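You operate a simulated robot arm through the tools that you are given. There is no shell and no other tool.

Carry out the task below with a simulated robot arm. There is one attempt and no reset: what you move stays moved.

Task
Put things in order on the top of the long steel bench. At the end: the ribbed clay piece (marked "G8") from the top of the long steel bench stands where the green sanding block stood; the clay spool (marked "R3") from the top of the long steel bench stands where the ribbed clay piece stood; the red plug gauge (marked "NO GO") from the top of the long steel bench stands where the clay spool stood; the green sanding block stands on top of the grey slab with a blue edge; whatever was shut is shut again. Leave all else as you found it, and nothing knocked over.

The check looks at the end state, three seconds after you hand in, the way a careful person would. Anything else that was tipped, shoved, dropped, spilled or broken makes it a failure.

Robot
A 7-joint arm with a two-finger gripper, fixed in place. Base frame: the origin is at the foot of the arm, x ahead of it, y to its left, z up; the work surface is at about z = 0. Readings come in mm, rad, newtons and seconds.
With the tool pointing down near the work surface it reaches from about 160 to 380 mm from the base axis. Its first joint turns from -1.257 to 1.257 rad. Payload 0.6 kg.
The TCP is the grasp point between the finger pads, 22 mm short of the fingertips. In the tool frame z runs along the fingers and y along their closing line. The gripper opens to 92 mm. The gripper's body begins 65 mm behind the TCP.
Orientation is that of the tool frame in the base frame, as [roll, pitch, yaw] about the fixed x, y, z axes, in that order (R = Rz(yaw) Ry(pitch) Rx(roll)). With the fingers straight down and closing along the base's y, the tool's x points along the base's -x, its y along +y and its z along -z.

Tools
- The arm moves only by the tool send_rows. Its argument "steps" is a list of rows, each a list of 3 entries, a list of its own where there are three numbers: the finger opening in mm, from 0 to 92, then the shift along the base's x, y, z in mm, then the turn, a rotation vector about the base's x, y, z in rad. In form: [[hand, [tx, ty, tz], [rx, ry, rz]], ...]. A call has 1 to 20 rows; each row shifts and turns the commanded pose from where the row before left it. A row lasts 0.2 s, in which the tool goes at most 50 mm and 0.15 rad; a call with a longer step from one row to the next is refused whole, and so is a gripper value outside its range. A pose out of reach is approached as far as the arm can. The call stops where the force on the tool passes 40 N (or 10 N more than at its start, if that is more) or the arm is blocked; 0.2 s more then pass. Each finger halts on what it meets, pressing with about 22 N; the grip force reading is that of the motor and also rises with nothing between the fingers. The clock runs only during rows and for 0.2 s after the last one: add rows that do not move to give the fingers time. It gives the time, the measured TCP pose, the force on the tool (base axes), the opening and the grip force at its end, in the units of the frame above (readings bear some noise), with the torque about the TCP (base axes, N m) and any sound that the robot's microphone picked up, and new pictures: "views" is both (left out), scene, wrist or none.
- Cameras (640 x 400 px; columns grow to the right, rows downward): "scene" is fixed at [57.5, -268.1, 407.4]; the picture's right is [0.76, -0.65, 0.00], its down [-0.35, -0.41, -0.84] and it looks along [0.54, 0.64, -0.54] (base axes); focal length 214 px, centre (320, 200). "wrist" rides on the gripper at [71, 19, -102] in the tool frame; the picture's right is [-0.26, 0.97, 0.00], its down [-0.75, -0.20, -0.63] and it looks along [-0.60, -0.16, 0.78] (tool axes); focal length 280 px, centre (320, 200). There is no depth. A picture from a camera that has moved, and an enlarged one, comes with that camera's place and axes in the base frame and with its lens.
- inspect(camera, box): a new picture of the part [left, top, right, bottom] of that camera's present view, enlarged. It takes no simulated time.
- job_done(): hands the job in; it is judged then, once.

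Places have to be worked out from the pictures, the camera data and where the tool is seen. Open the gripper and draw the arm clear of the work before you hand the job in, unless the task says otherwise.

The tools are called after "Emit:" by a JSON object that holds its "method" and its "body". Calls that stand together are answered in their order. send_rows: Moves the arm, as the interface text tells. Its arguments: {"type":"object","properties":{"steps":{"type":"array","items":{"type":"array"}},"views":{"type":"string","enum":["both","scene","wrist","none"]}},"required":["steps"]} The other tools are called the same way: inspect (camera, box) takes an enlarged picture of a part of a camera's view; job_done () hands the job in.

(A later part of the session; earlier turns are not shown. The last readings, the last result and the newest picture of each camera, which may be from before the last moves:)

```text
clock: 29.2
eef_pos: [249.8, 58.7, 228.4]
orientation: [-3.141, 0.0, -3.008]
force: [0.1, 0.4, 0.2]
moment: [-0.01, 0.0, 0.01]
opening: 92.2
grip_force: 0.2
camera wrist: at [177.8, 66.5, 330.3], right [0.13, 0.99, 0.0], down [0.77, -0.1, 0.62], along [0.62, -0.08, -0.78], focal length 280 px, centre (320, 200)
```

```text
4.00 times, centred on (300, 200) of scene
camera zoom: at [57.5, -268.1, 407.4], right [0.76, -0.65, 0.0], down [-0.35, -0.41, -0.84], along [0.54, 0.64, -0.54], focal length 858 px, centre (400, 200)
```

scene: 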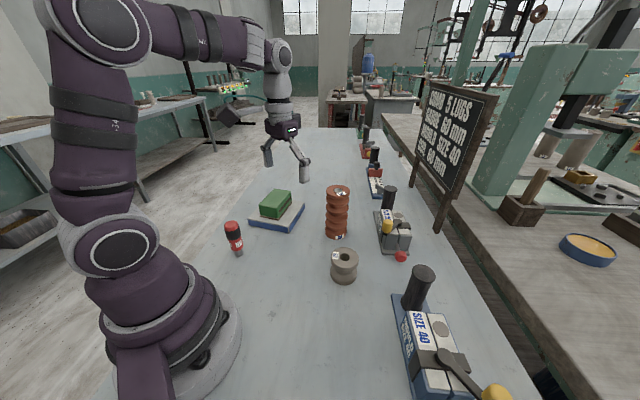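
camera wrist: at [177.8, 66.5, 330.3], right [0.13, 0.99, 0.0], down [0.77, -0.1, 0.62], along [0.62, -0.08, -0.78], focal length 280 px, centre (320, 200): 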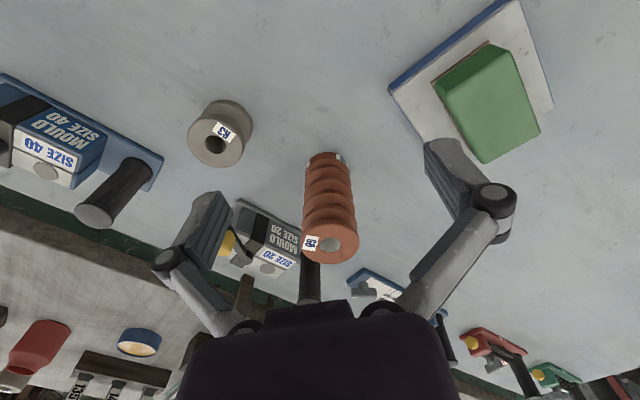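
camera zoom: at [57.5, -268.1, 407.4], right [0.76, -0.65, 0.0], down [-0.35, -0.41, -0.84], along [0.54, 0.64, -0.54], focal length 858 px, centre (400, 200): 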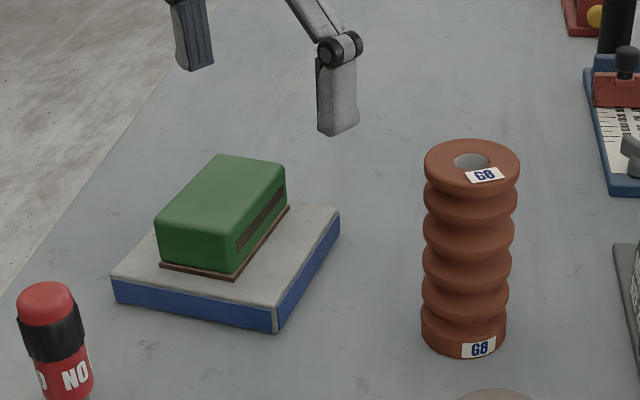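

Good view of everything. I enlarge G8 and the spool in the wrist view to fix their places.

Emit:
{"method": "inspect", "body": {"camera": "wrist", "box": [250, 140, 410, 270]}}

Emit:
{"method": "inspect", "body": {"camera": "wrist", "box": [150, 80, 310, 180]}}

Emit:
{"method": "inspect", "body": {"camera": "scene", "box": [300, 170, 428, 250]}}

```text
3.08 times, centred on (330, 205) of wrist
camera zoom: at [177.8, 66.5, 330.3], right [0.13, 0.99, 0.0], down [0.77, -0.1, 0.62], along [0.62, -0.08, -0.78], focal length 863 px, centre (289, 185)
```

zoom: 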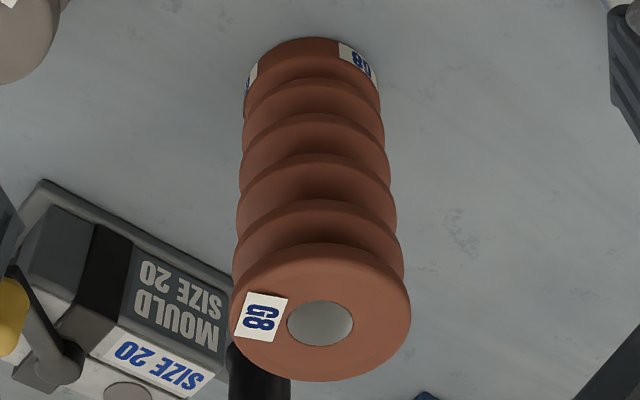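

```text
4.00 times, centred on (230, 130) of wrist
camera zoom: at [177.8, 66.5, 330.3], right [0.13, 0.99, 0.0], down [0.77, -0.1, 0.62], along [0.62, -0.08, -0.78], focal length 1122 px, centre (680, 480)
```

zoom: 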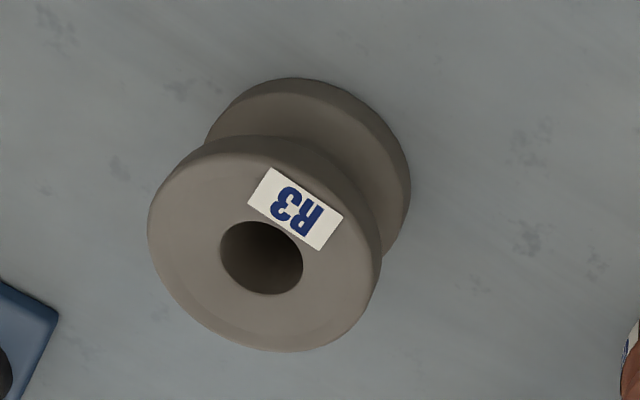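

```text
5.00 times, centred on (364, 210) of scene
camera zoom: at [57.5, -268.1, 407.4], right [0.76, -0.65, 0.0], down [-0.35, -0.41, -0.84], along [0.54, 0.64, -0.54], focal length 1072 px, centre (100, 150)
```

zoom: 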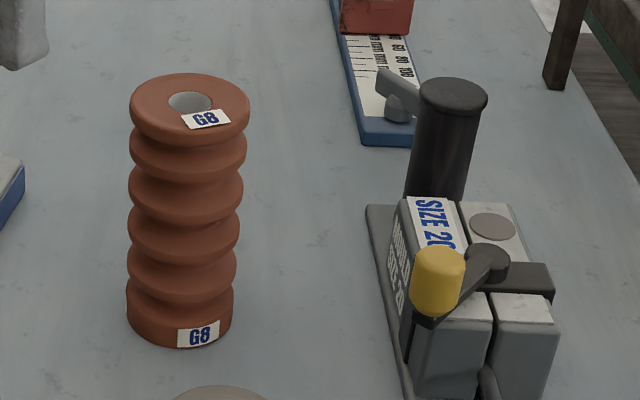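

From the views: G8 is centred at about (389,49.6), 60 mm across and 133 mm high; the spool at (304,-66), about 47 mm high. G8 is just beyond vertical-tool reach, so I tilt the fingers outward by 0.3 rad and come to a pre-approach point short of it at z≈85.

Emit:
{"method": "send_rows", "body": {"steps": [[92, [10, -4, -10], [0.0127, -0.0992, 0]], [92, [15, -6, -20], [0.0127, -0.0992, 0]], [92, [15, -6, -20], [0.0127, -0.0992, 0]], [92, [7, -3, -20], [0, 0, 0]], [92, [0, 0, -25], [0, 0, 0]], [92, [0, 0, -25], [0, 0, 0]], [92, [0, 0, -23], [0, 0, 0]], [92, [0, 0, 0], [0, 0, 0]]], "views": "both"}}

```text
clock: 31.0
eef_pos: [295.7, 39.4, 86.2]
orientation: [-3.14, 0.299, -3.007]
force: [-0.2, 0.5, 0.0]
moment: [0.01, 0.01, 0.04]
opening: 92.4
grip_force: 0.1
camera wrist: at [196.5, 45.3, 161.8], right [0.12, 0.99, 0.08], down [0.56, -0.13, 0.82], along [0.82, -0.06, -0.57], focal length 280 px, centre (320, 200)
```

scene: 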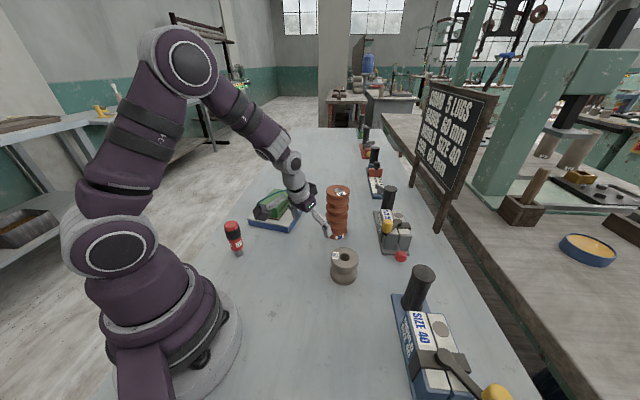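
wrist: 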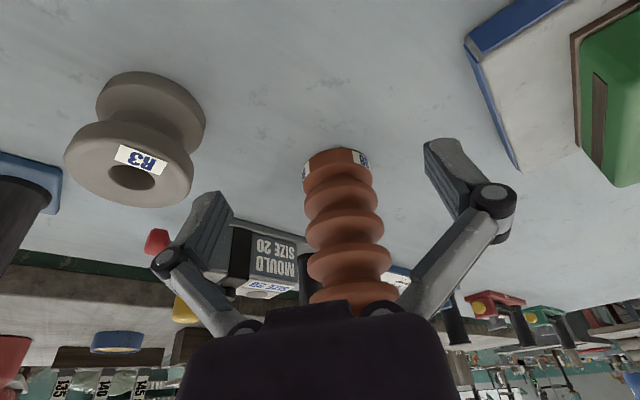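

G8's place is confirmed from this view. I approach it horizontally with the fingers straddling it.

Emit:
{"method": "send_rows", "body": {"steps": [[92, [15, 1.6, 0], [0, 0, 0]], [92, [18, 1.9, 0], [0, 0, 0]], [92, [18, 1.9, 0], [0, 0, 0]], [92, [18, 1.9, 0], [0, 0, 0]], [92, [12, 1.3, 0], [0, 0, 0]], [92, [8, 0.9, 0], [0, 0, 0]], [92, [4, 0.5, 0], [0, 0, 0]], [92, [0, 0, 0], [0, 0, 0]]], "views": "both"}}

Emit:
{"method": "inspect", "body": {"camera": "scene", "box": [260, 150, 420, 250]}}

```text
clock: 32.8
eef_pos: [389.5, 50.0, 85.1]
orientation: [-3.14, 0.302, -3.009]
force: [-4.4, -1.2, 14.7]
moment: [0.05, -0.17, -0.04]
opening: 91.9
grip_force: 0.1
camera wrist: at [290.7, 55.0, 162.3], right [0.12, 0.99, 0.08], down [0.56, -0.13, 0.82], along [0.82, -0.06, -0.57], focal length 280 px, centre (320, 200)
```

scene: 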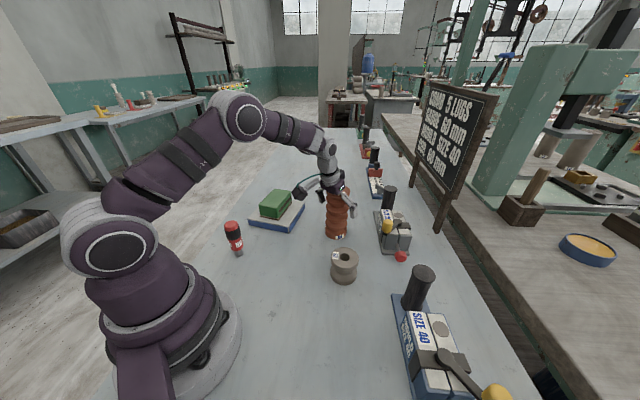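
wrist: 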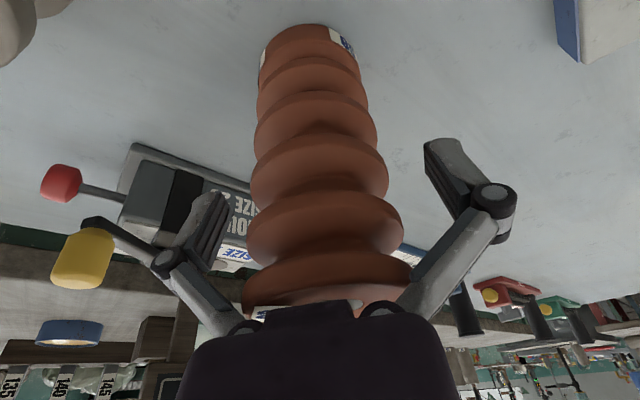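

```text
4.00 times, centred on (340, 200) of scene
camera zoom: at [57.4, -268.1, 407.4], right [0.76, -0.65, 0.0], down [-0.35, -0.41, -0.84], along [0.54, 0.64, -0.54], focal length 858 px, centre (240, 200)
```

zoom: 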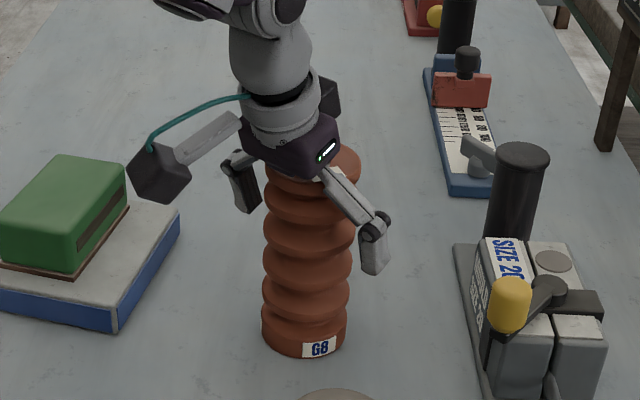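

The reach is fine but 15 N upward shows the hand's body is resting on G8's top. I raise straight up 10 mm to free it.

Emit:
{"method": "send_rows", "body": {"steps": [[92, [0, 0, 3], [0, 0, 0]], [92, [0, 0, 4], [0, 0, 0]], [92, [0, 0, 4], [0, 0, 0]], [92, [0, 0, 0], [0, 0, 0]]], "views": "both"}}

Emit:
{"method": "inspect", "body": {"camera": "scene", "box": [260, 150, 420, 250]}}

```text
clock: 33.8
eef_pos: [390.0, 49.9, 96.3]
orientation: [-3.139, 0.299, -3.007]
force: [0.3, -0.2, -0.1]
moment: [-0.03, 0.01, 0.02]
opening: 92.2
grip_force: 0.1
camera wrist: at [290.6, 55.1, 173.0], right [0.12, 0.99, 0.08], down [0.56, -0.13, 0.82], along [0.82, -0.06, -0.57], focal length 280 px, centre (320, 200)
```

scene: 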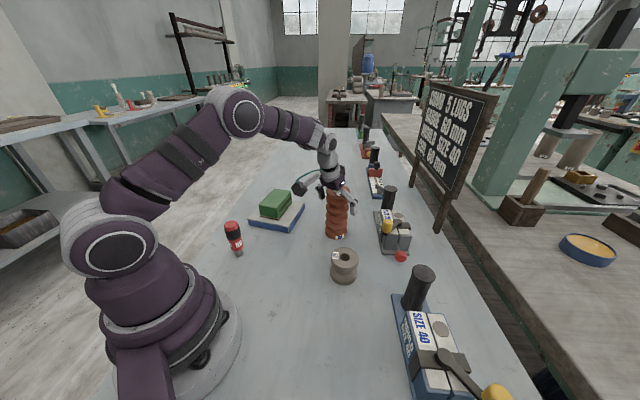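
wrist: 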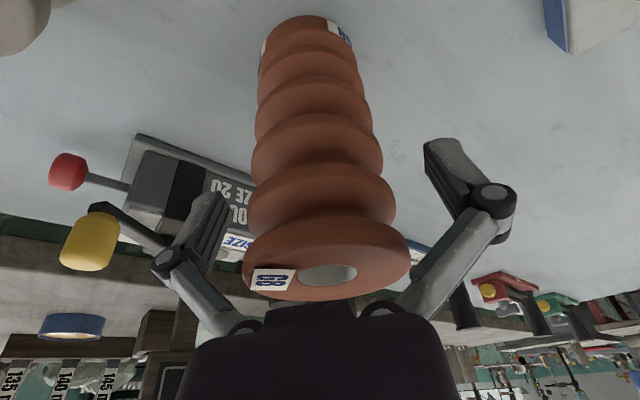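

```text
4.00 times, centred on (340, 200) of scene
camera zoom: at [57.5, -268.1, 407.4], right [0.76, -0.65, 0.0], down [-0.35, -0.41, -0.84], along [0.54, 0.64, -0.54], focal length 858 px, centre (240, 200)
```

zoom: 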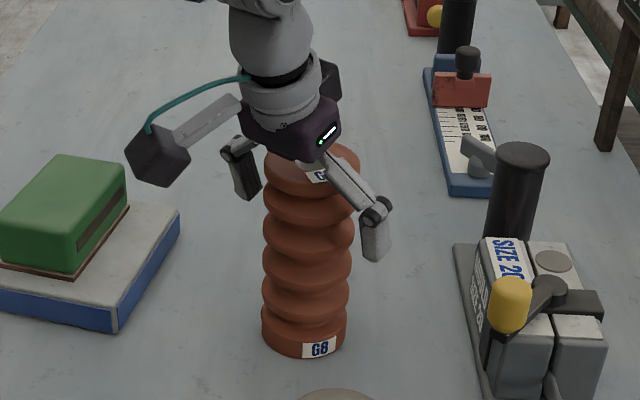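

G8 is undisturbed and the hand is free and centred on it. I close the fingers slowly.

Emit:
{"method": "send_rows", "body": {"steps": [[84, [0, 0, 0], [0, 0, 0]], [76, [0, 0, 0], [0, 0, 0]], [70, [0, 0, 0], [0, 0, 0]], [64, [0, 0, 0], [0, 0, 0]], [60, [0, 0, 0], [0, 0, 0]], [56, [0, 0, 0], [0, 0, 0]], [50, [0, 0, 0], [0, 0, 0]], [40, [0, 0, 0], [0, 0, 0]], [25, [0, 0, 0], [0, 0, 0]], [20, [0, 0, 0], [0, 0, 0]]], "views": "both"}}

Emit:
{"method": "inspect", "body": {"camera": "scene", "box": [260, 150, 420, 250]}}

```text
clock: 36.0
eef_pos: [390.1, 49.5, 97.5]
orientation: [-3.14, 0.299, -3.008]
force: [-8.5, -6.1, 23.4]
moment: [-0.09, 0.22, 0.05]
opening: 70.4
grip_force: 22.0
camera wrist: at [290.7, 55.0, 173.2], right [0.12, 0.99, 0.08], down [0.56, -0.13, 0.82], along [0.82, -0.06, -0.57], focal length 280 px, centre (320, 200)
```

scene: 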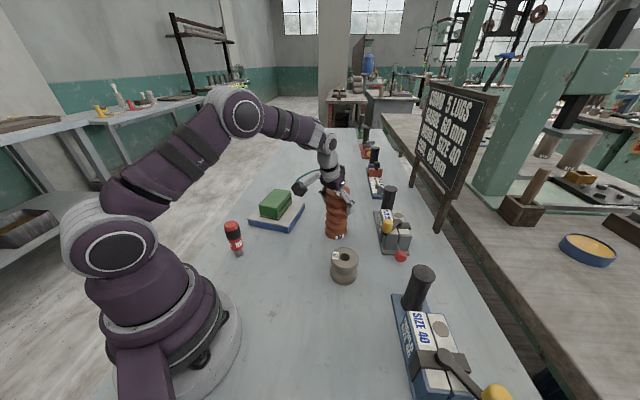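
wrist: 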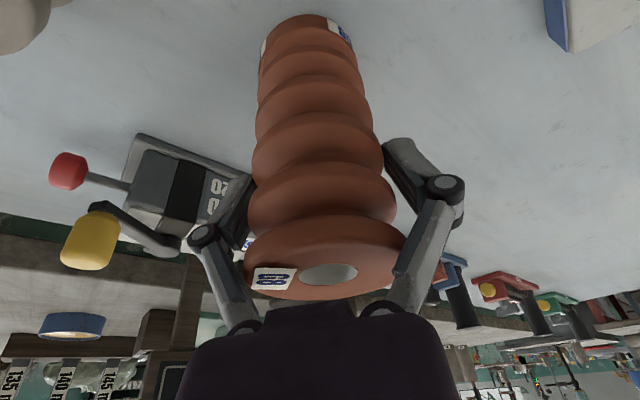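

```text
4.00 times, centred on (340, 200) of scene
camera zoom: at [57.4, -268.1, 407.4], right [0.76, -0.65, 0.0], down [-0.35, -0.41, -0.84], along [0.54, 0.64, -0.54], focal length 858 px, centre (240, 200)
```

zoom: 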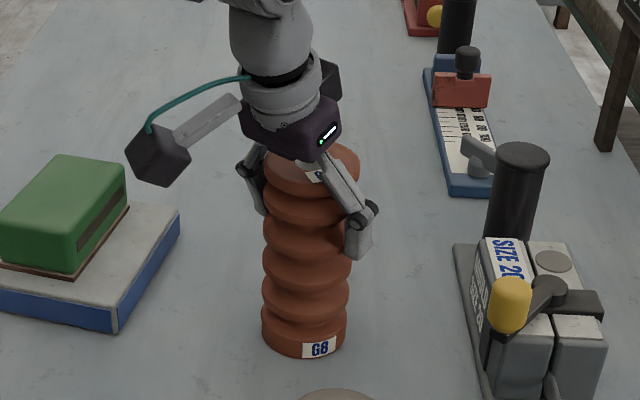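

The opening stopped at 70 mm: the finger links are touching G8's top rim, so I must grip higher. I open, raise to z≈118, and check.

Emit:
{"method": "send_rows", "body": {"steps": [[70, [0, 0, 0], [0, 0, 0]], [75, [0, 0, 0], [0, 0, 0]], [82, [0, 0, 0], [0, 0, 0]], [92, [0, 0, 0], [0, 0, 0]], [92, [0, 0, 5], [0, 0, 0]], [92, [0, 0, 8], [0, 0, 0]], [92, [0, 0, 9], [0, 0, 0]], [92, [0, 0, 0], [0, 0, 0]]], "views": "both"}}

Emit:
{"method": "inspect", "body": {"camera": "scene", "box": [260, 150, 420, 250]}}

```text
clock: 37.8
eef_pos: [390.7, 50.6, 119.8]
orientation: [-3.14, 0.3, -3.006]
force: [-0.4, 0.9, 0.2]
moment: [-0.02, 0.03, 0.0]
opening: 92.1
grip_force: 0.0
camera wrist: at [290.5, 55.7, 195.2], right [0.12, 0.99, 0.08], down [0.56, -0.13, 0.82], along [0.82, -0.06, -0.57], focal length 280 px, centre (320, 200)
```

scene: 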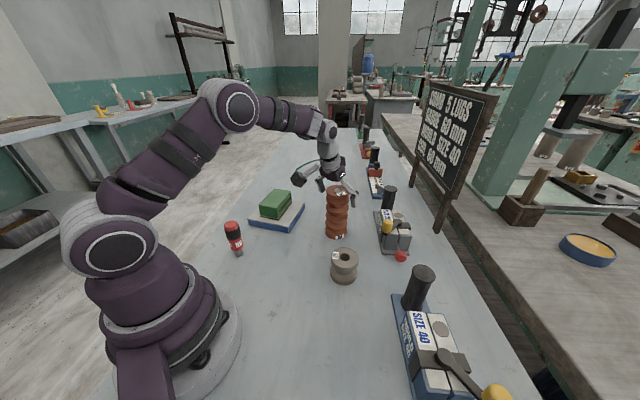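
wrist: 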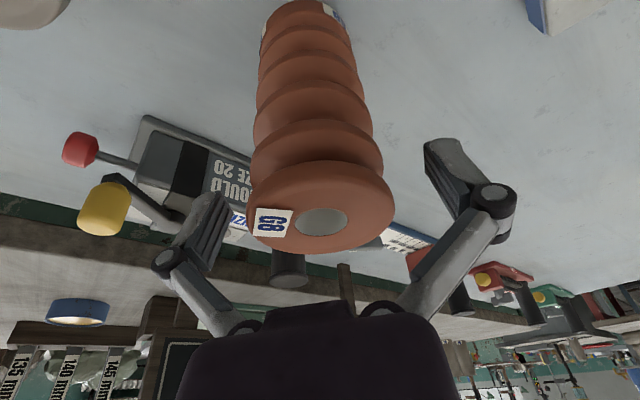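

```text
4.00 times, centred on (340, 200) of scene
camera zoom: at [57.5, -268.1, 407.4], right [0.76, -0.65, 0.0], down [-0.35, -0.41, -0.84], along [0.54, 0.64, -0.54], focal length 858 px, centre (240, 200)
```

zoom: 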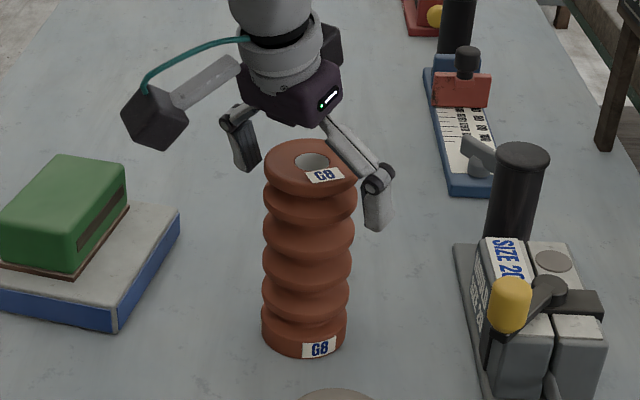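

G8 is still exactly in place. The pads now flank its top ring and upper rib; I close slowly.

Emit:
{"method": "send_rows", "body": {"steps": [[84, [0, 0, 0], [0, 0, 0]], [76, [0, 0, 0], [0, 0, 0]], [70, [0, 0, 0], [0, 0, 0]], [64, [0, 0, 0], [0, 0, 0]], [60, [0, 0, 0], [0, 0, 0]], [56, [0, 0, 0], [0, 0, 0]], [50, [0, 0, 0], [0, 0, 0]], [40, [0, 0, 0], [0, 0, 0]], [25, [0, 0, 0], [0, 0, 0]], [20, [0, 0, 0], [0, 0, 0]]], "views": "both"}}

Emit:
{"method": "inspect", "body": {"camera": "scene", "box": [260, 150, 420, 250]}}

```text
clock: 40.0
eef_pos: [388.9, 49.7, 118.6]
orientation: [-3.141, 0.3, -3.007]
force: [-1.8, -5.6, 8.0]
moment: [-0.32, 0.1, 0.01]
opening: 59.9
grip_force: 22.4
camera wrist: at [290.5, 55.5, 195.2], right [0.12, 0.99, 0.08], down [0.56, -0.13, 0.82], along [0.82, -0.06, -0.57], focal length 280 px, centre (320, 200)
```

scene: 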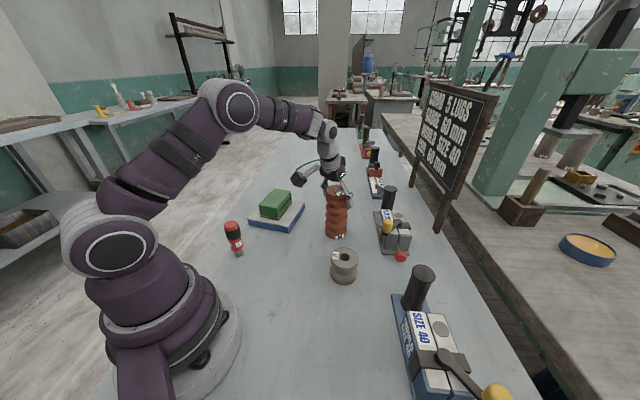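
wrist: 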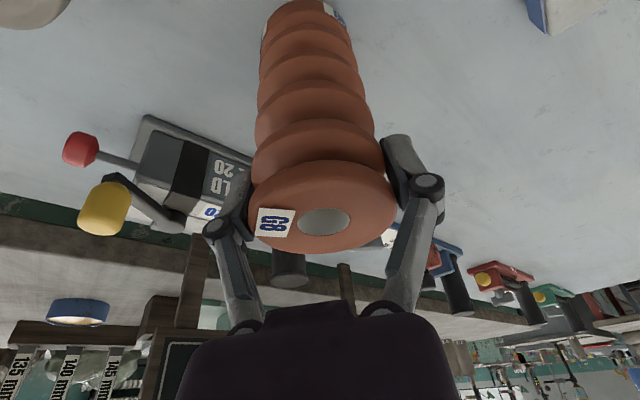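

```text
4.00 times, centred on (340, 200) of scene
camera zoom: at [57.5, -268.1, 407.4], right [0.76, -0.65, 0.0], down [-0.35, -0.41, -0.84], along [0.54, 0.64, -0.54], focal length 858 px, centre (240, 200)
```

zoom: 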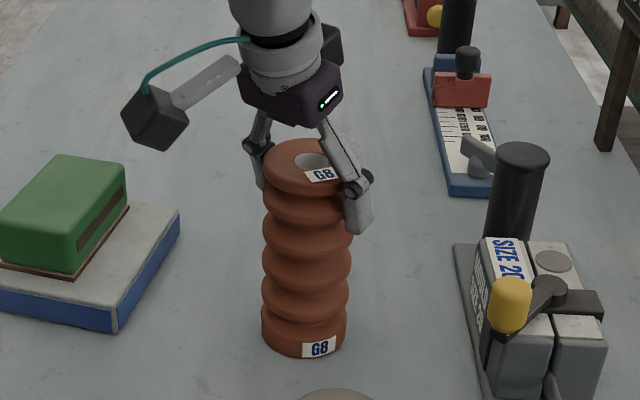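

Held at 59.9 mm. I lift slowly by a few millimetres and check the load.

Emit:
{"method": "send_rows", "body": {"steps": [[20, [0, 0, 2], [0, 0, 0]], [20, [0, 0, 2], [0, 0, 0]], [20, [0, 0, 2], [0, 0, 0]], [20, [0, 0, 0], [0, 0, 0]]], "views": "both"}}

Emit:
{"method": "inspect", "body": {"camera": "scene", "box": [260, 150, 420, 250]}}

```text
clock: 41.0
eef_pos: [389.1, 50.4, 123.8]
orientation: [-3.14, 0.299, -3.007]
force: [-0.4, 0.0, -5.5]
moment: [0.0, 0.02, -0.02]
opening: 59.7
grip_force: 22.0
camera wrist: at [290.3, 55.3, 201.0], right [0.12, 0.99, 0.08], down [0.56, -0.13, 0.82], along [0.82, -0.06, -0.57], focal length 280 px, centre (320, 200)
```

scene: 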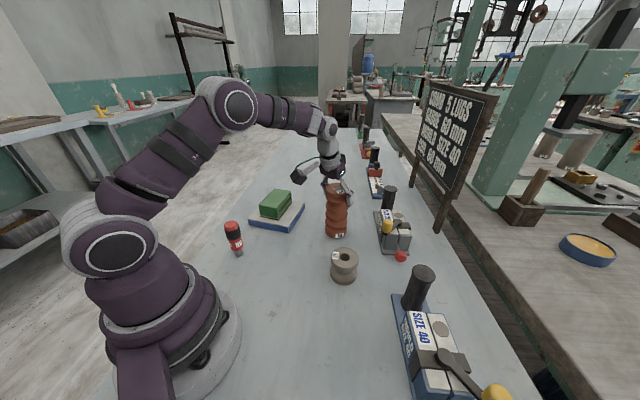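
wrist: 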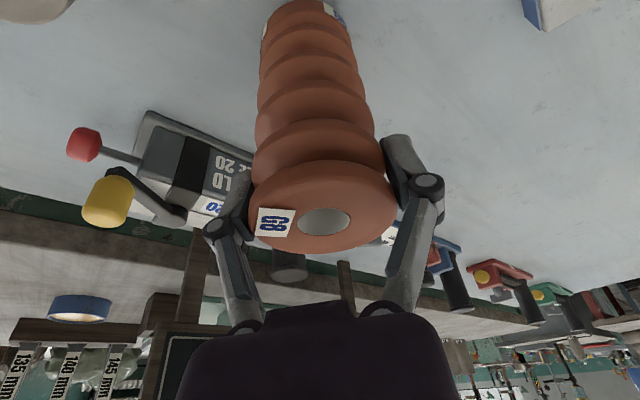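

```text
4.00 times, centred on (340, 200) of scene
camera zoom: at [57.5, -268.1, 407.4], right [0.76, -0.65, 0.0], down [-0.35, -0.41, -0.84], along [0.54, 0.64, -0.54], focal length 858 px, centre (240, 200)
```

zoom: 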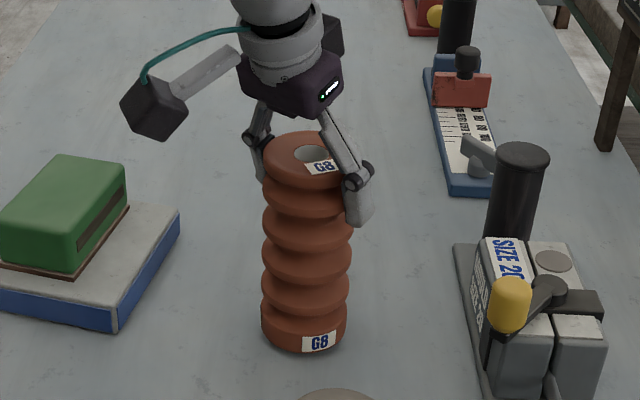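

G8 is lifted (5.5 N load) and steady. I draw it inward, raise it well above the spool, and carry it across to the former place of the green block, keeping the same tool tilt.

Emit:
{"method": "send_rows", "body": {"steps": [[20, [-6, -0.8, 5], [0, 0, 0]], [20, [-12, -1.6, 6], [0, 0, 0]], [20, [-16, -2, 6], [0, 0, 0]], [20, [-18, -2.3, 7], [0, 0, 0]], [20, [-18, -2.3, 8], [0, 0, 0]], [20, [-18, -2.3, 10], [0, 0, 0]], [20, [-14, -2, 14], [0, 0, 0]], [20, [-10, -3, 14], [0, 0, 0]], [20, [-8, -6, 8], [0, 0, 0]], [20, [0, 0, 0], [0, 0, 0]]], "views": "both"}}

```text
clock: 43.2
eef_pos: [269.6, 26.3, 201.9]
orientation: [-3.139, 0.3, -3.007]
force: [0.0, 1.0, -4.9]
moment: [0.0, -0.03, -0.01]
opening: 59.7
grip_force: 22.5
camera wrist: at [170.1, 31.5, 278.0], right [0.12, 0.99, 0.08], down [0.56, -0.13, 0.82], along [0.82, -0.06, -0.57], focal length 280 px, centre (320, 200)
```

scene: 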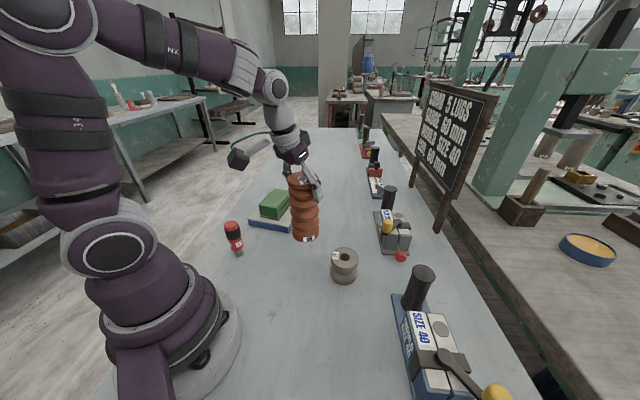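
wrist: 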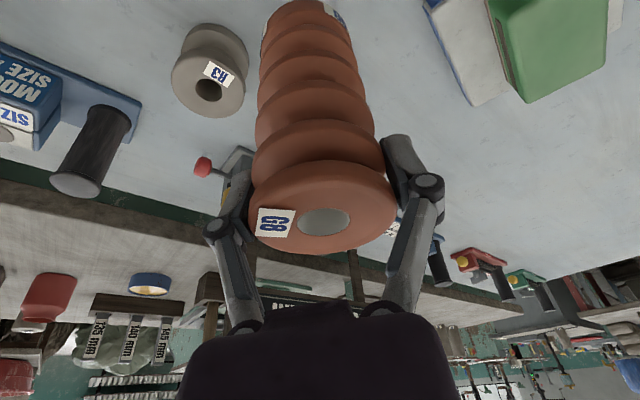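

Moving across to above (145,-165).

Emit:
{"method": "send_rows", "body": {"steps": [[20, [-5, -8, 0], [0, 0, 0]], [20, [-9, -14, 0], [0, 0, 0]], [20, [-11, -17, 0], [0, 0, 0]], [20, [-11, -17, 0], [0, 0, 0]], [20, [-11, -17, 0], [0, 0, 0]], [20, [-11, -17, 0], [0, 0, 0]], [20, [-11, -17, 0], [0, 0, 0]], [20, [-11, -17, 0], [0, 0, 0]], [20, [-11, -17, 0], [0, 0, 0]], [20, [-11, -17, 0], [0, 0, 0]], [20, [-11, -16, 0], [0, 0, 0]], [20, [-7, -11, 0], [0, 0, 0]], [20, [-4, -6, 0], [0, 0, 0]], [20, [0, 0, 0], [0, 0, 0]]], "views": "both"}}

```text
clock: 46.2
eef_pos: [144.2, -164.2, 202.5]
orientation: [-3.14, 0.302, -3.007]
force: [-0.2, 0.0, -4.9]
moment: [0.01, -0.02, 0.0]
opening: 59.7
grip_force: 21.9
camera wrist: at [45.5, -159.2, 279.3], right [0.12, 0.99, 0.08], down [0.56, -0.13, 0.82], along [0.82, -0.06, -0.57], focal length 280 px, centre (320, 200)
```

scene: 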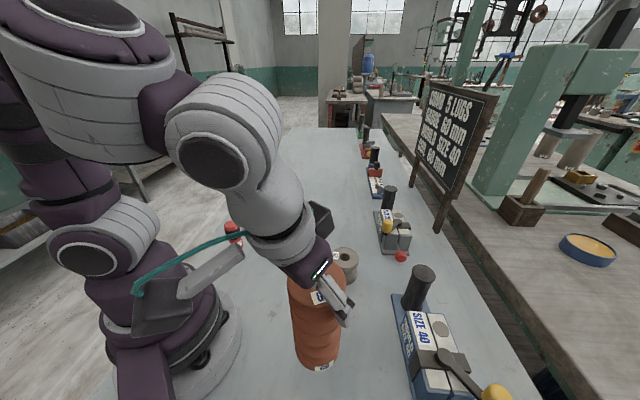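
wrist: 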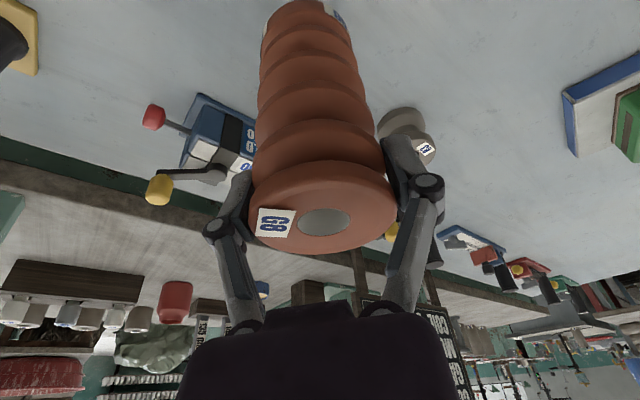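

Above the target. I shift 1 mm and descend to just above the table.

Emit:
{"method": "send_rows", "body": {"steps": [[20, [1, -0.3, -10], [0, 0, 0]], [20, [0, 0, -16], [0, 0, 0]], [20, [0, 0, -16], [0, 0, 0]], [20, [0, 0, -16], [0, 0, 0]], [20, [0, 0, -12], [0, 0, 0]], [20, [0, 0, -7], [0, 0, 0]], [20, [0, 0, -3], [0, 0, 0]], [20, [0, 0, 0], [0, 0, 0]]], "views": "both"}}

Emit:
{"method": "inspect", "body": {"camera": "scene", "box": [240, 250, 400, 400]}}

```text
clock: 48.0
eef_pos: [145.9, -164.4, 122.8]
orientation: [-3.14, 0.299, -3.007]
force: [0.7, 0.1, -5.2]
moment: [0.0, 0.0, 0.02]
opening: 59.7
grip_force: 22.2
camera wrist: at [47.2, -159.2, 199.4], right [0.12, 0.99, 0.08], down [0.56, -0.13, 0.82], along [0.82, -0.06, -0.57], focal length 280 px, centre (320, 200)
```

scene: 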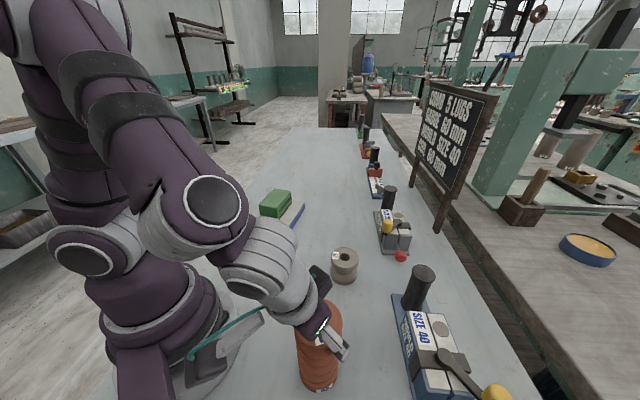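
wrist: 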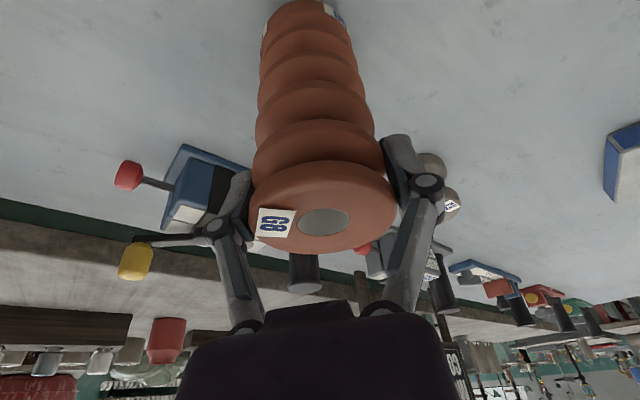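

```text
2.67 times, centred on (320, 325) of scene
camera zoom: at [57.5, -268.1, 407.4], right [0.76, -0.65, 0.0], down [-0.35, -0.41, -0.84], along [0.54, 0.64, -0.54], focal length 572 px, centre (320, -133)
```

zoom: 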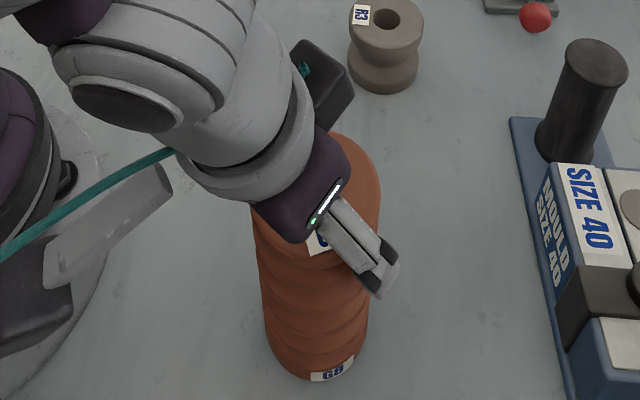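

About 4 mm to go. I lower in 1 mm steps watching the load.

Emit:
{"method": "send_rows", "body": {"steps": [[20, [0, 0, -1.5], [0, 0, 0]], [20, [0, 0, -1.5], [0, 0, 0]], [20, [0, 0, 0], [0, 0, 0]]], "views": "none"}}

Emit:
{"method": "send_rows", "body": {"steps": [[20, [0, 0, -0.7], [0, 0, 0]], [20, [0, 0, 0], [0, 0, 0]]], "views": "none"}}

Emit:
{"method": "send_rows", "body": {"steps": [[20, [0, 0, -0.7], [0, 0, 0]], [20, [0, 0, 0], [0, 0, 0]]], "views": "none"}}

```text
clock: 48.8
eef_pos: [145.8, -163.9, 119.8]
orientation: [-3.14, 0.3, -3.009]
force: [0.5, 0.3, -4.5]
moment: [0.0, 0.0, -0.01]
opening: 59.3
grip_force: 21.9
```

```text
clock: 49.4
eef_pos: [146.5, -164.0, 119.2]
orientation: [-3.14, 0.302, -3.007]
force: [0.2, -0.3, -5.9]
moment: [0.02, -0.01, -0.02]
opening: 59.5
grip_force: 22.2
```

```text
clock: 50.0
eef_pos: [145.7, -164.6, 119.5]
orientation: [-3.139, 0.299, -3.006]
force: [-5.1, -1.6, 17.3]
moment: [0.0, 0.05, -0.01]
opening: 59.9
grip_force: 22.3
```

Contact made. I ease 0.5 mm and open the fingers slowly.

Emit:
{"method": "send_rows", "body": {"steps": [[40, [0, 0, 0.5], [0, 0, 0]], [52, [0, 0, 0], [0, 0, 0]], [58, [0, 0, 0], [0, 0, 0]], [61, [0, 0, 0], [0, 0, 0]], [64, [0, 0, 0], [0, 0, 0]], [70, [0, 0, 0], [0, 0, 0]], [80, [0, 0, 0], [0, 0, 0]], [92, [0, 0, 0], [0, 0, 0]], [92, [0, 0, 0], [0, 0, 0]]], "views": "both"}}

Emit:
{"method": "inspect", "body": {"camera": "scene", "box": [240, 250, 400, 400]}}

```text
clock: 52.0
eef_pos: [146.3, -164.5, 118.9]
orientation: [-3.139, 0.3, -3.008]
force: [-0.5, 0.7, -0.1]
moment: [-0.01, 0.04, 0.01]
opening: 92.0
grip_force: 0.1
camera wrist: at [47.3, -159.0, 195.5], right [0.12, 0.99, 0.08], down [0.56, -0.13, 0.82], along [0.82, -0.06, -0.57], focal length 280 px, centre (320, 200)
```

scene: 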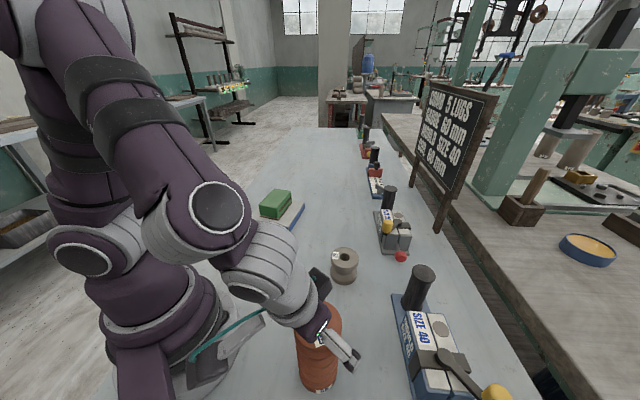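
wrist: 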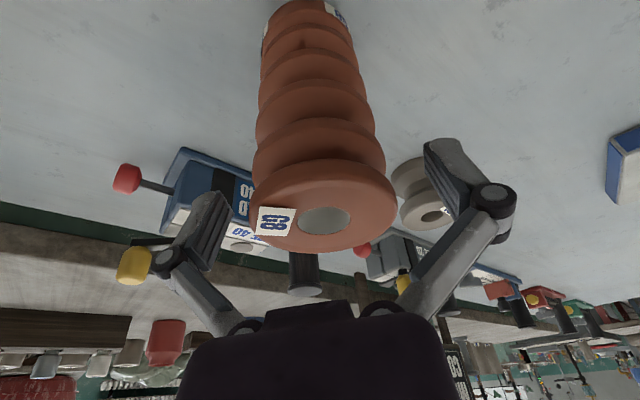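

```text
2.67 times, centred on (320, 325) of scene
camera zoom: at [57.5, -268.1, 407.4], right [0.76, -0.65, 0.0], down [-0.35, -0.41, -0.84], along [0.54, 0.64, -0.54], focal length 572 px, centre (320, -133)
```

zoom: 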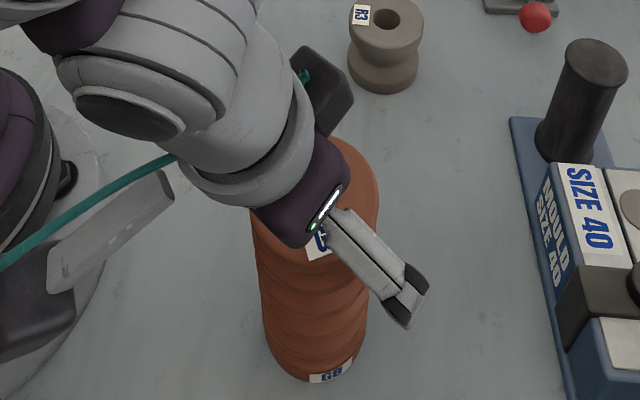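

G8 stands upright in its new place. I raise the open fingers clear and go over to the spool for a close look.

Emit:
{"method": "send_rows", "body": {"steps": [[92, [0, 0, 8], [0, 0, 0]], [92, [0, 0, 18], [0, 0, 0]], [92, [0, 0, 22], [0, 0, 0]], [92, [0, 0, 22], [0, 0, 0]], [92, [8, 5, 0], [0, 0, 0]], [92, [16, 10, 0], [0, 0, 0]], [92, [20, 12.6, 0], [0, 0, 0]], [92, [20, 12.6, 0], [0, 0, 0]], [92, [20, 12.6, 0], [0, 0, 0]], [92, [20, 12.6, 0], [0, 0, 0]], [92, [20, 12.6, 0], [0, 0, 0]], [92, [16, 10, 0], [0, 0, 0]], [92, [10, 6, 0], [0, 0, 0]], [92, [7, 5, -20], [0, 0, 0]], [92, [0, 0, -25], [0, 0, 0]], [92, [0, 0, -25], [0, 0, 0]], [92, [0, 0, 0], [0, 0, 0]]], "views": "both"}}

Emit:
{"method": "inspect", "body": {"camera": "wrist", "box": [200, 60, 440, 210]}}

Emit:
{"method": "inspect", "body": {"camera": "scene", "box": [240, 250, 400, 400]}}

```text
clock: 55.6
eef_pos: [303.9, -65.4, 119.7]
orientation: [-3.139, 0.299, -3.006]
force: [-0.3, -0.7, 0.6]
moment: [0.0, 0.03, 0.02]
opening: 91.9
grip_force: 0.0
camera wrist: at [204.7, -59.5, 196.2], right [0.12, 0.99, 0.08], down [0.56, -0.13, 0.82], along [0.82, -0.06, -0.57], focal length 280 px, centre (320, 200)
```

scene: 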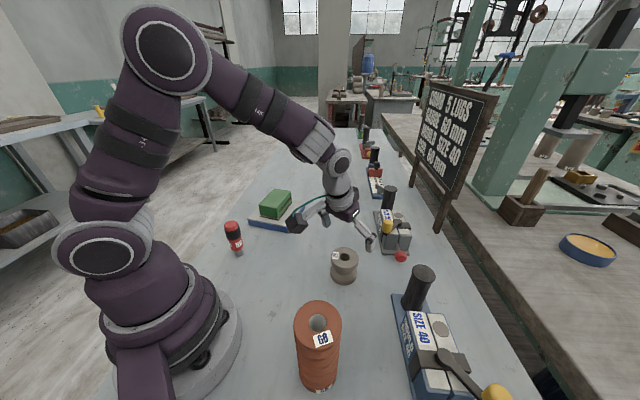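
wrist: 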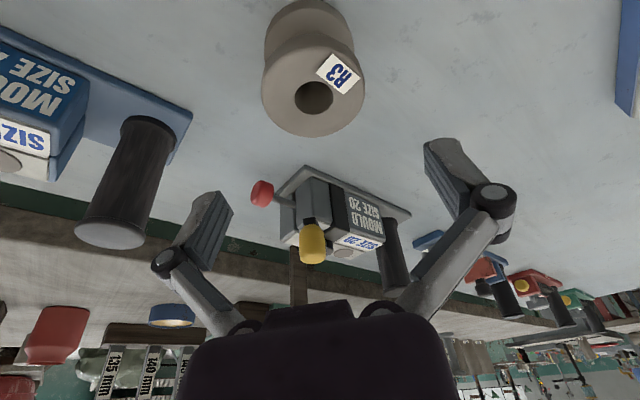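

```text
2.67 times, centred on (320, 135) of wrist
camera zoom: at [204.7, -59.5, 196.2], right [0.12, 0.99, 0.08], down [0.56, -0.13, 0.82], along [0.82, -0.06, -0.57], focal length 748 px, centre (320, 373)
```

zoom: 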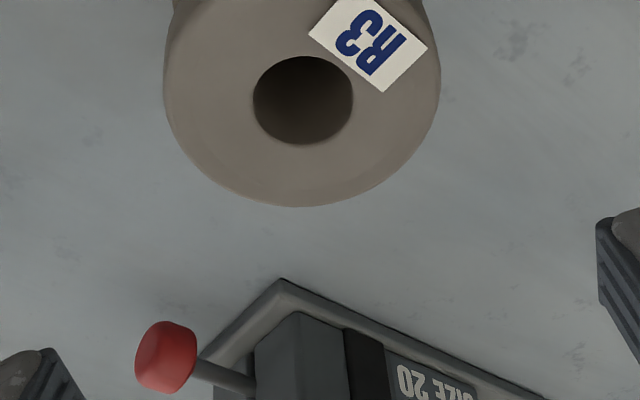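

```text
2.67 times, centred on (320, 325) of scene
camera zoom: at [57.5, -268.1, 407.4], right [0.76, -0.65, 0.0], down [-0.35, -0.41, -0.84], along [0.54, 0.64, -0.54], focal length 572 px, centre (320, -133)
```

zoom: 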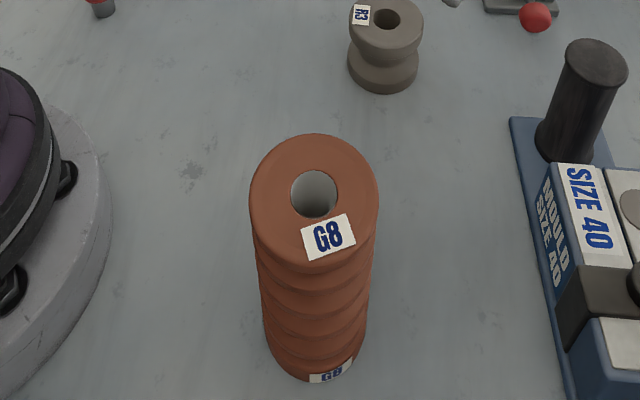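

Using the hole centres in three views, the spool is at (304.7,-64.4), about 53.5 mm high, and G8's old place is (389.2,49.5). I descend over the spool to grip its upper flange at z≈44.

Emit:
{"method": "send_rows", "body": {"steps": [[92, [0.5, 0.8, -15], [0, 0, 0]], [92, [0, 0, -20], [0, 0, 0]], [92, [0, 0, -20], [0, 0, 0]], [92, [0, 0, -14], [0, 0, 0]], [92, [0, 0, -6.5], [0, 0, 0]], [92, [0, 0, 0], [0, 0, 0]]], "views": "both"}}

Emit:
{"method": "inspect", "body": {"camera": "scene", "box": [280, 200, 440, 300]}}

```text
clock: 57.0
eef_pos: [304.2, -65.0, 44.3]
orientation: [-3.139, 0.3, -3.007]
force: [-0.3, 0.4, 0.1]
moment: [0.01, 0.04, -0.01]
opening: 91.7
grip_force: 0.1
camera wrist: at [205.4, -59.5, 120.1], right [0.12, 0.99, 0.08], down [0.56, -0.13, 0.82], along [0.82, -0.06, -0.57], focal length 280 px, centre (320, 200)
```

scene: 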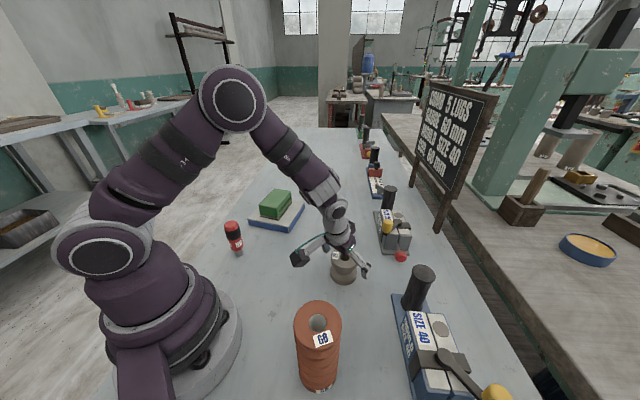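
wrist: 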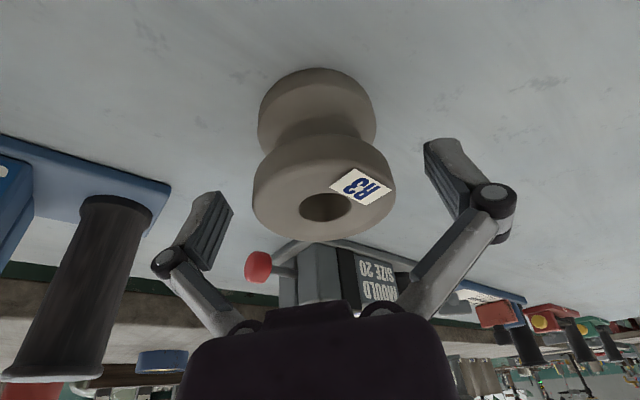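

```text
4.00 times, centred on (360, 250) of scene
camera zoom: at [57.5, -268.1, 407.4], right [0.76, -0.65, 0.0], down [-0.35, -0.41, -0.84], along [0.54, 0.64, -0.54], focal length 858 px, centre (160, 0)
```

zoom: 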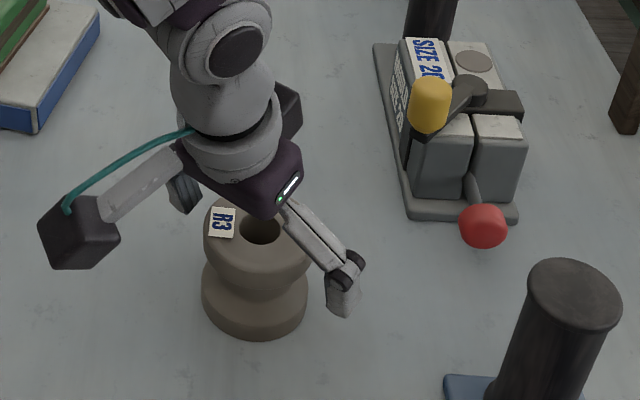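

The spool centre is about 1 mm to +y of the hand; I correct and close.

Emit:
{"method": "send_rows", "body": {"steps": [[92, [0, 1, 0], [0, 0, 0]], [84, [0, 0, 0], [0, 0, 0]], [76, [0, 0, 0], [0, 0, 0]], [70, [0, 0, 0], [0, 0, 0]], [64, [0, 0, 0], [0, 0, 0]], [60, [0, 0, 0], [0, 0, 0]], [56, [0, 0, 0], [0, 0, 0]], [50, [0, 0, 0], [0, 0, 0]], [40, [0, 0, 0], [0, 0, 0]], [25, [0, 0, 0], [0, 0, 0]], [20, [0, 0, 0], [0, 0, 0]]], "views": "both"}}

Emit:
{"method": "inspect", "body": {"camera": "scene", "box": [280, 200, 440, 300]}}

```text
clock: 59.4
eef_pos: [304.3, -63.8, 43.2]
orientation: [-3.139, 0.3, -3.006]
force: [-3.0, -1.1, 8.3]
moment: [-0.02, 0.14, -0.04]
opening: 59.5
grip_force: 22.2
camera wrist: at [205.3, -58.3, 120.3], right [0.12, 0.99, 0.08], down [0.56, -0.13, 0.82], along [0.82, -0.06, -0.57], focal length 280 px, centre (320, 200)
```

scene: 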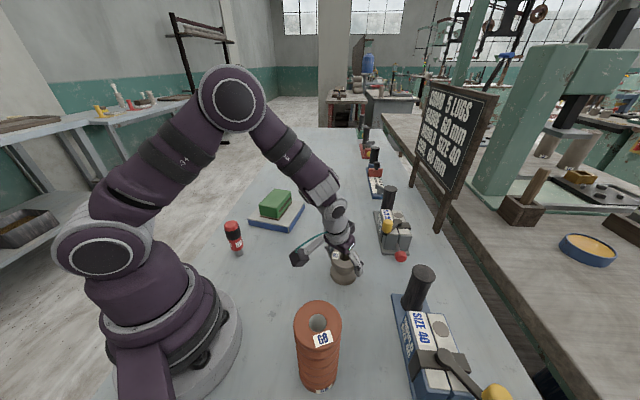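
wrist: 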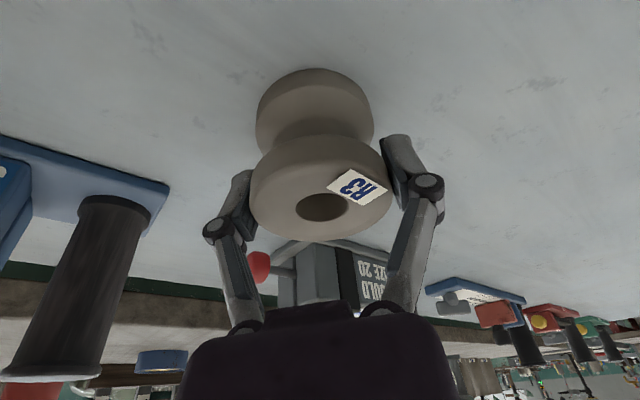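

```text
4.00 times, centred on (360, 250) of scene
camera zoom: at [57.5, -268.1, 407.4], right [0.76, -0.65, 0.0], down [-0.35, -0.41, -0.84], along [0.54, 0.64, -0.54], focal length 858 px, centre (160, 0)
```

zoom: 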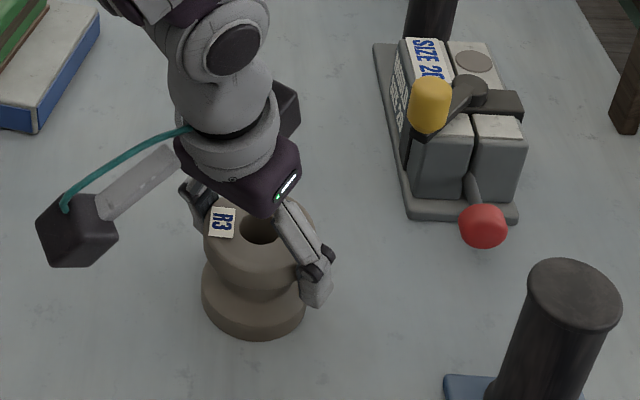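

Held at 59.5 mm; spool's place recorded as (304.8,-64.1). I lift slowly.

Emit:
{"method": "send_rows", "body": {"steps": [[20, [0, 0, 2], [0, 0, 0]], [20, [0, 0, 2], [0, 0, 0]], [20, [0, 0, 2], [0, 0, 0]], [20, [0, 0, 4], [0, 0, 0]], [20, [0, 0, 0], [0, 0, 0]]], "views": "both"}}

Emit:
{"method": "inspect", "body": {"camera": "scene", "box": [280, 200, 440, 300]}}

```text
clock: 60.6
eef_pos: [303.6, -64.3, 54.1]
orientation: [-3.139, 0.298, -3.007]
force: [0.1, 0.5, -2.9]
moment: [-0.01, -0.01, 0.0]
opening: 59.2
grip_force: 21.8
camera wrist: at [205.2, -58.0, 130.2], right [0.12, 0.99, 0.08], down [0.56, -0.13, 0.82], along [0.82, -0.06, -0.57], focal length 280 px, centre (320, 200)
```

scene: 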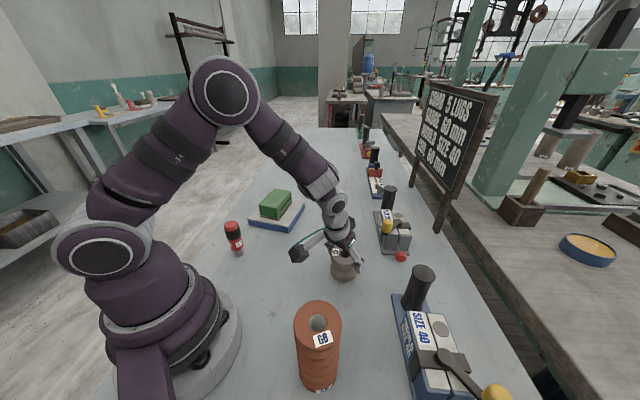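
wrist: 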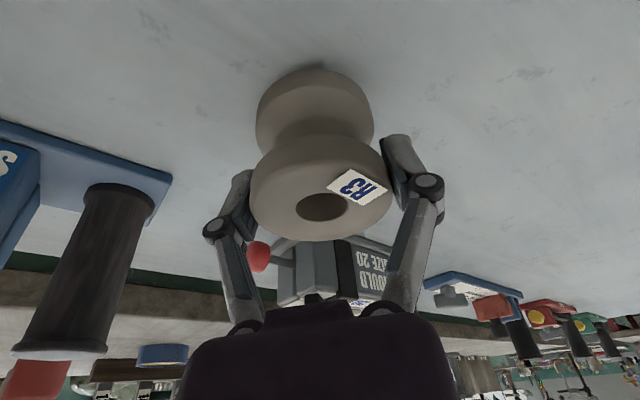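

```text
4.00 times, centred on (360, 250) of scene
camera zoom: at [57.5, -268.1, 407.4], right [0.76, -0.65, 0.0], down [-0.35, -0.41, -0.84], along [0.54, 0.64, -0.54], focal length 858 px, centre (160, 0)
```

zoom: 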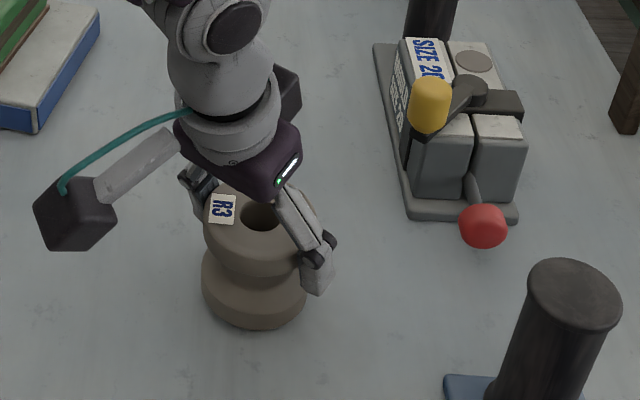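

The spool hangs steady (≈3 N). I carry it at low height to G8's old place.

Emit:
{"method": "send_rows", "body": {"steps": [[20, [0, 0, 8], [0, 0, 0]], [20, [0, 0, 10], [0, 0, 0]], [20, [5, 7, 2], [0, 0, 0]], [20, [10, 13.6, 0], [0, 0, 0]], [20, [12, 16, 0], [0, 0, 0]], [20, [12, 16, 0], [0, 0, 0]], [20, [12, 16, 0], [0, 0, 0]], [20, [12, 16, 0], [0, 0, 0]], [20, [10, 14, 0], [0, 0, 0]], [20, [7, 9, 0], [0, 0, 0]], [20, [4.4, 6, 0], [0, 0, 0]], [20, [0, 0, 0], [0, 0, 0]]], "views": "both"}}

```text
clock: 63.2
eef_pos: [387.2, 49.3, 73.3]
orientation: [-3.14, 0.3, -3.007]
force: [-0.2, 0.3, -2.1]
moment: [-0.01, -0.01, 0.01]
opening: 59.6
grip_force: 22.1
camera wrist: at [288.9, 55.6, 150.0], right [0.12, 0.99, 0.08], down [0.56, -0.13, 0.82], along [0.82, -0.06, -0.57], focal length 280 px, centre (320, 200)
```

scene: 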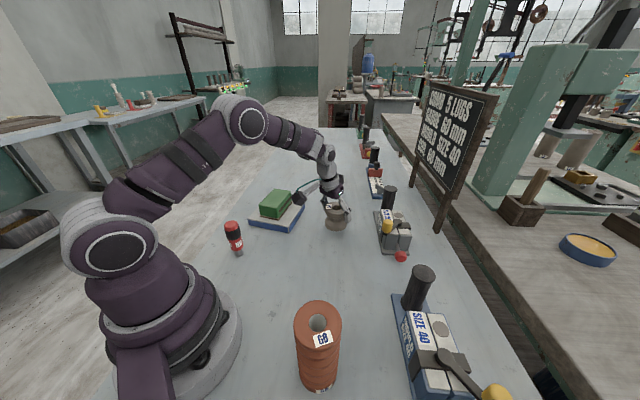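
wrist: 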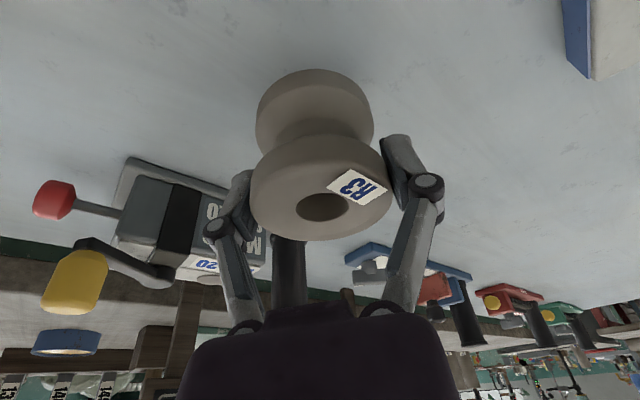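

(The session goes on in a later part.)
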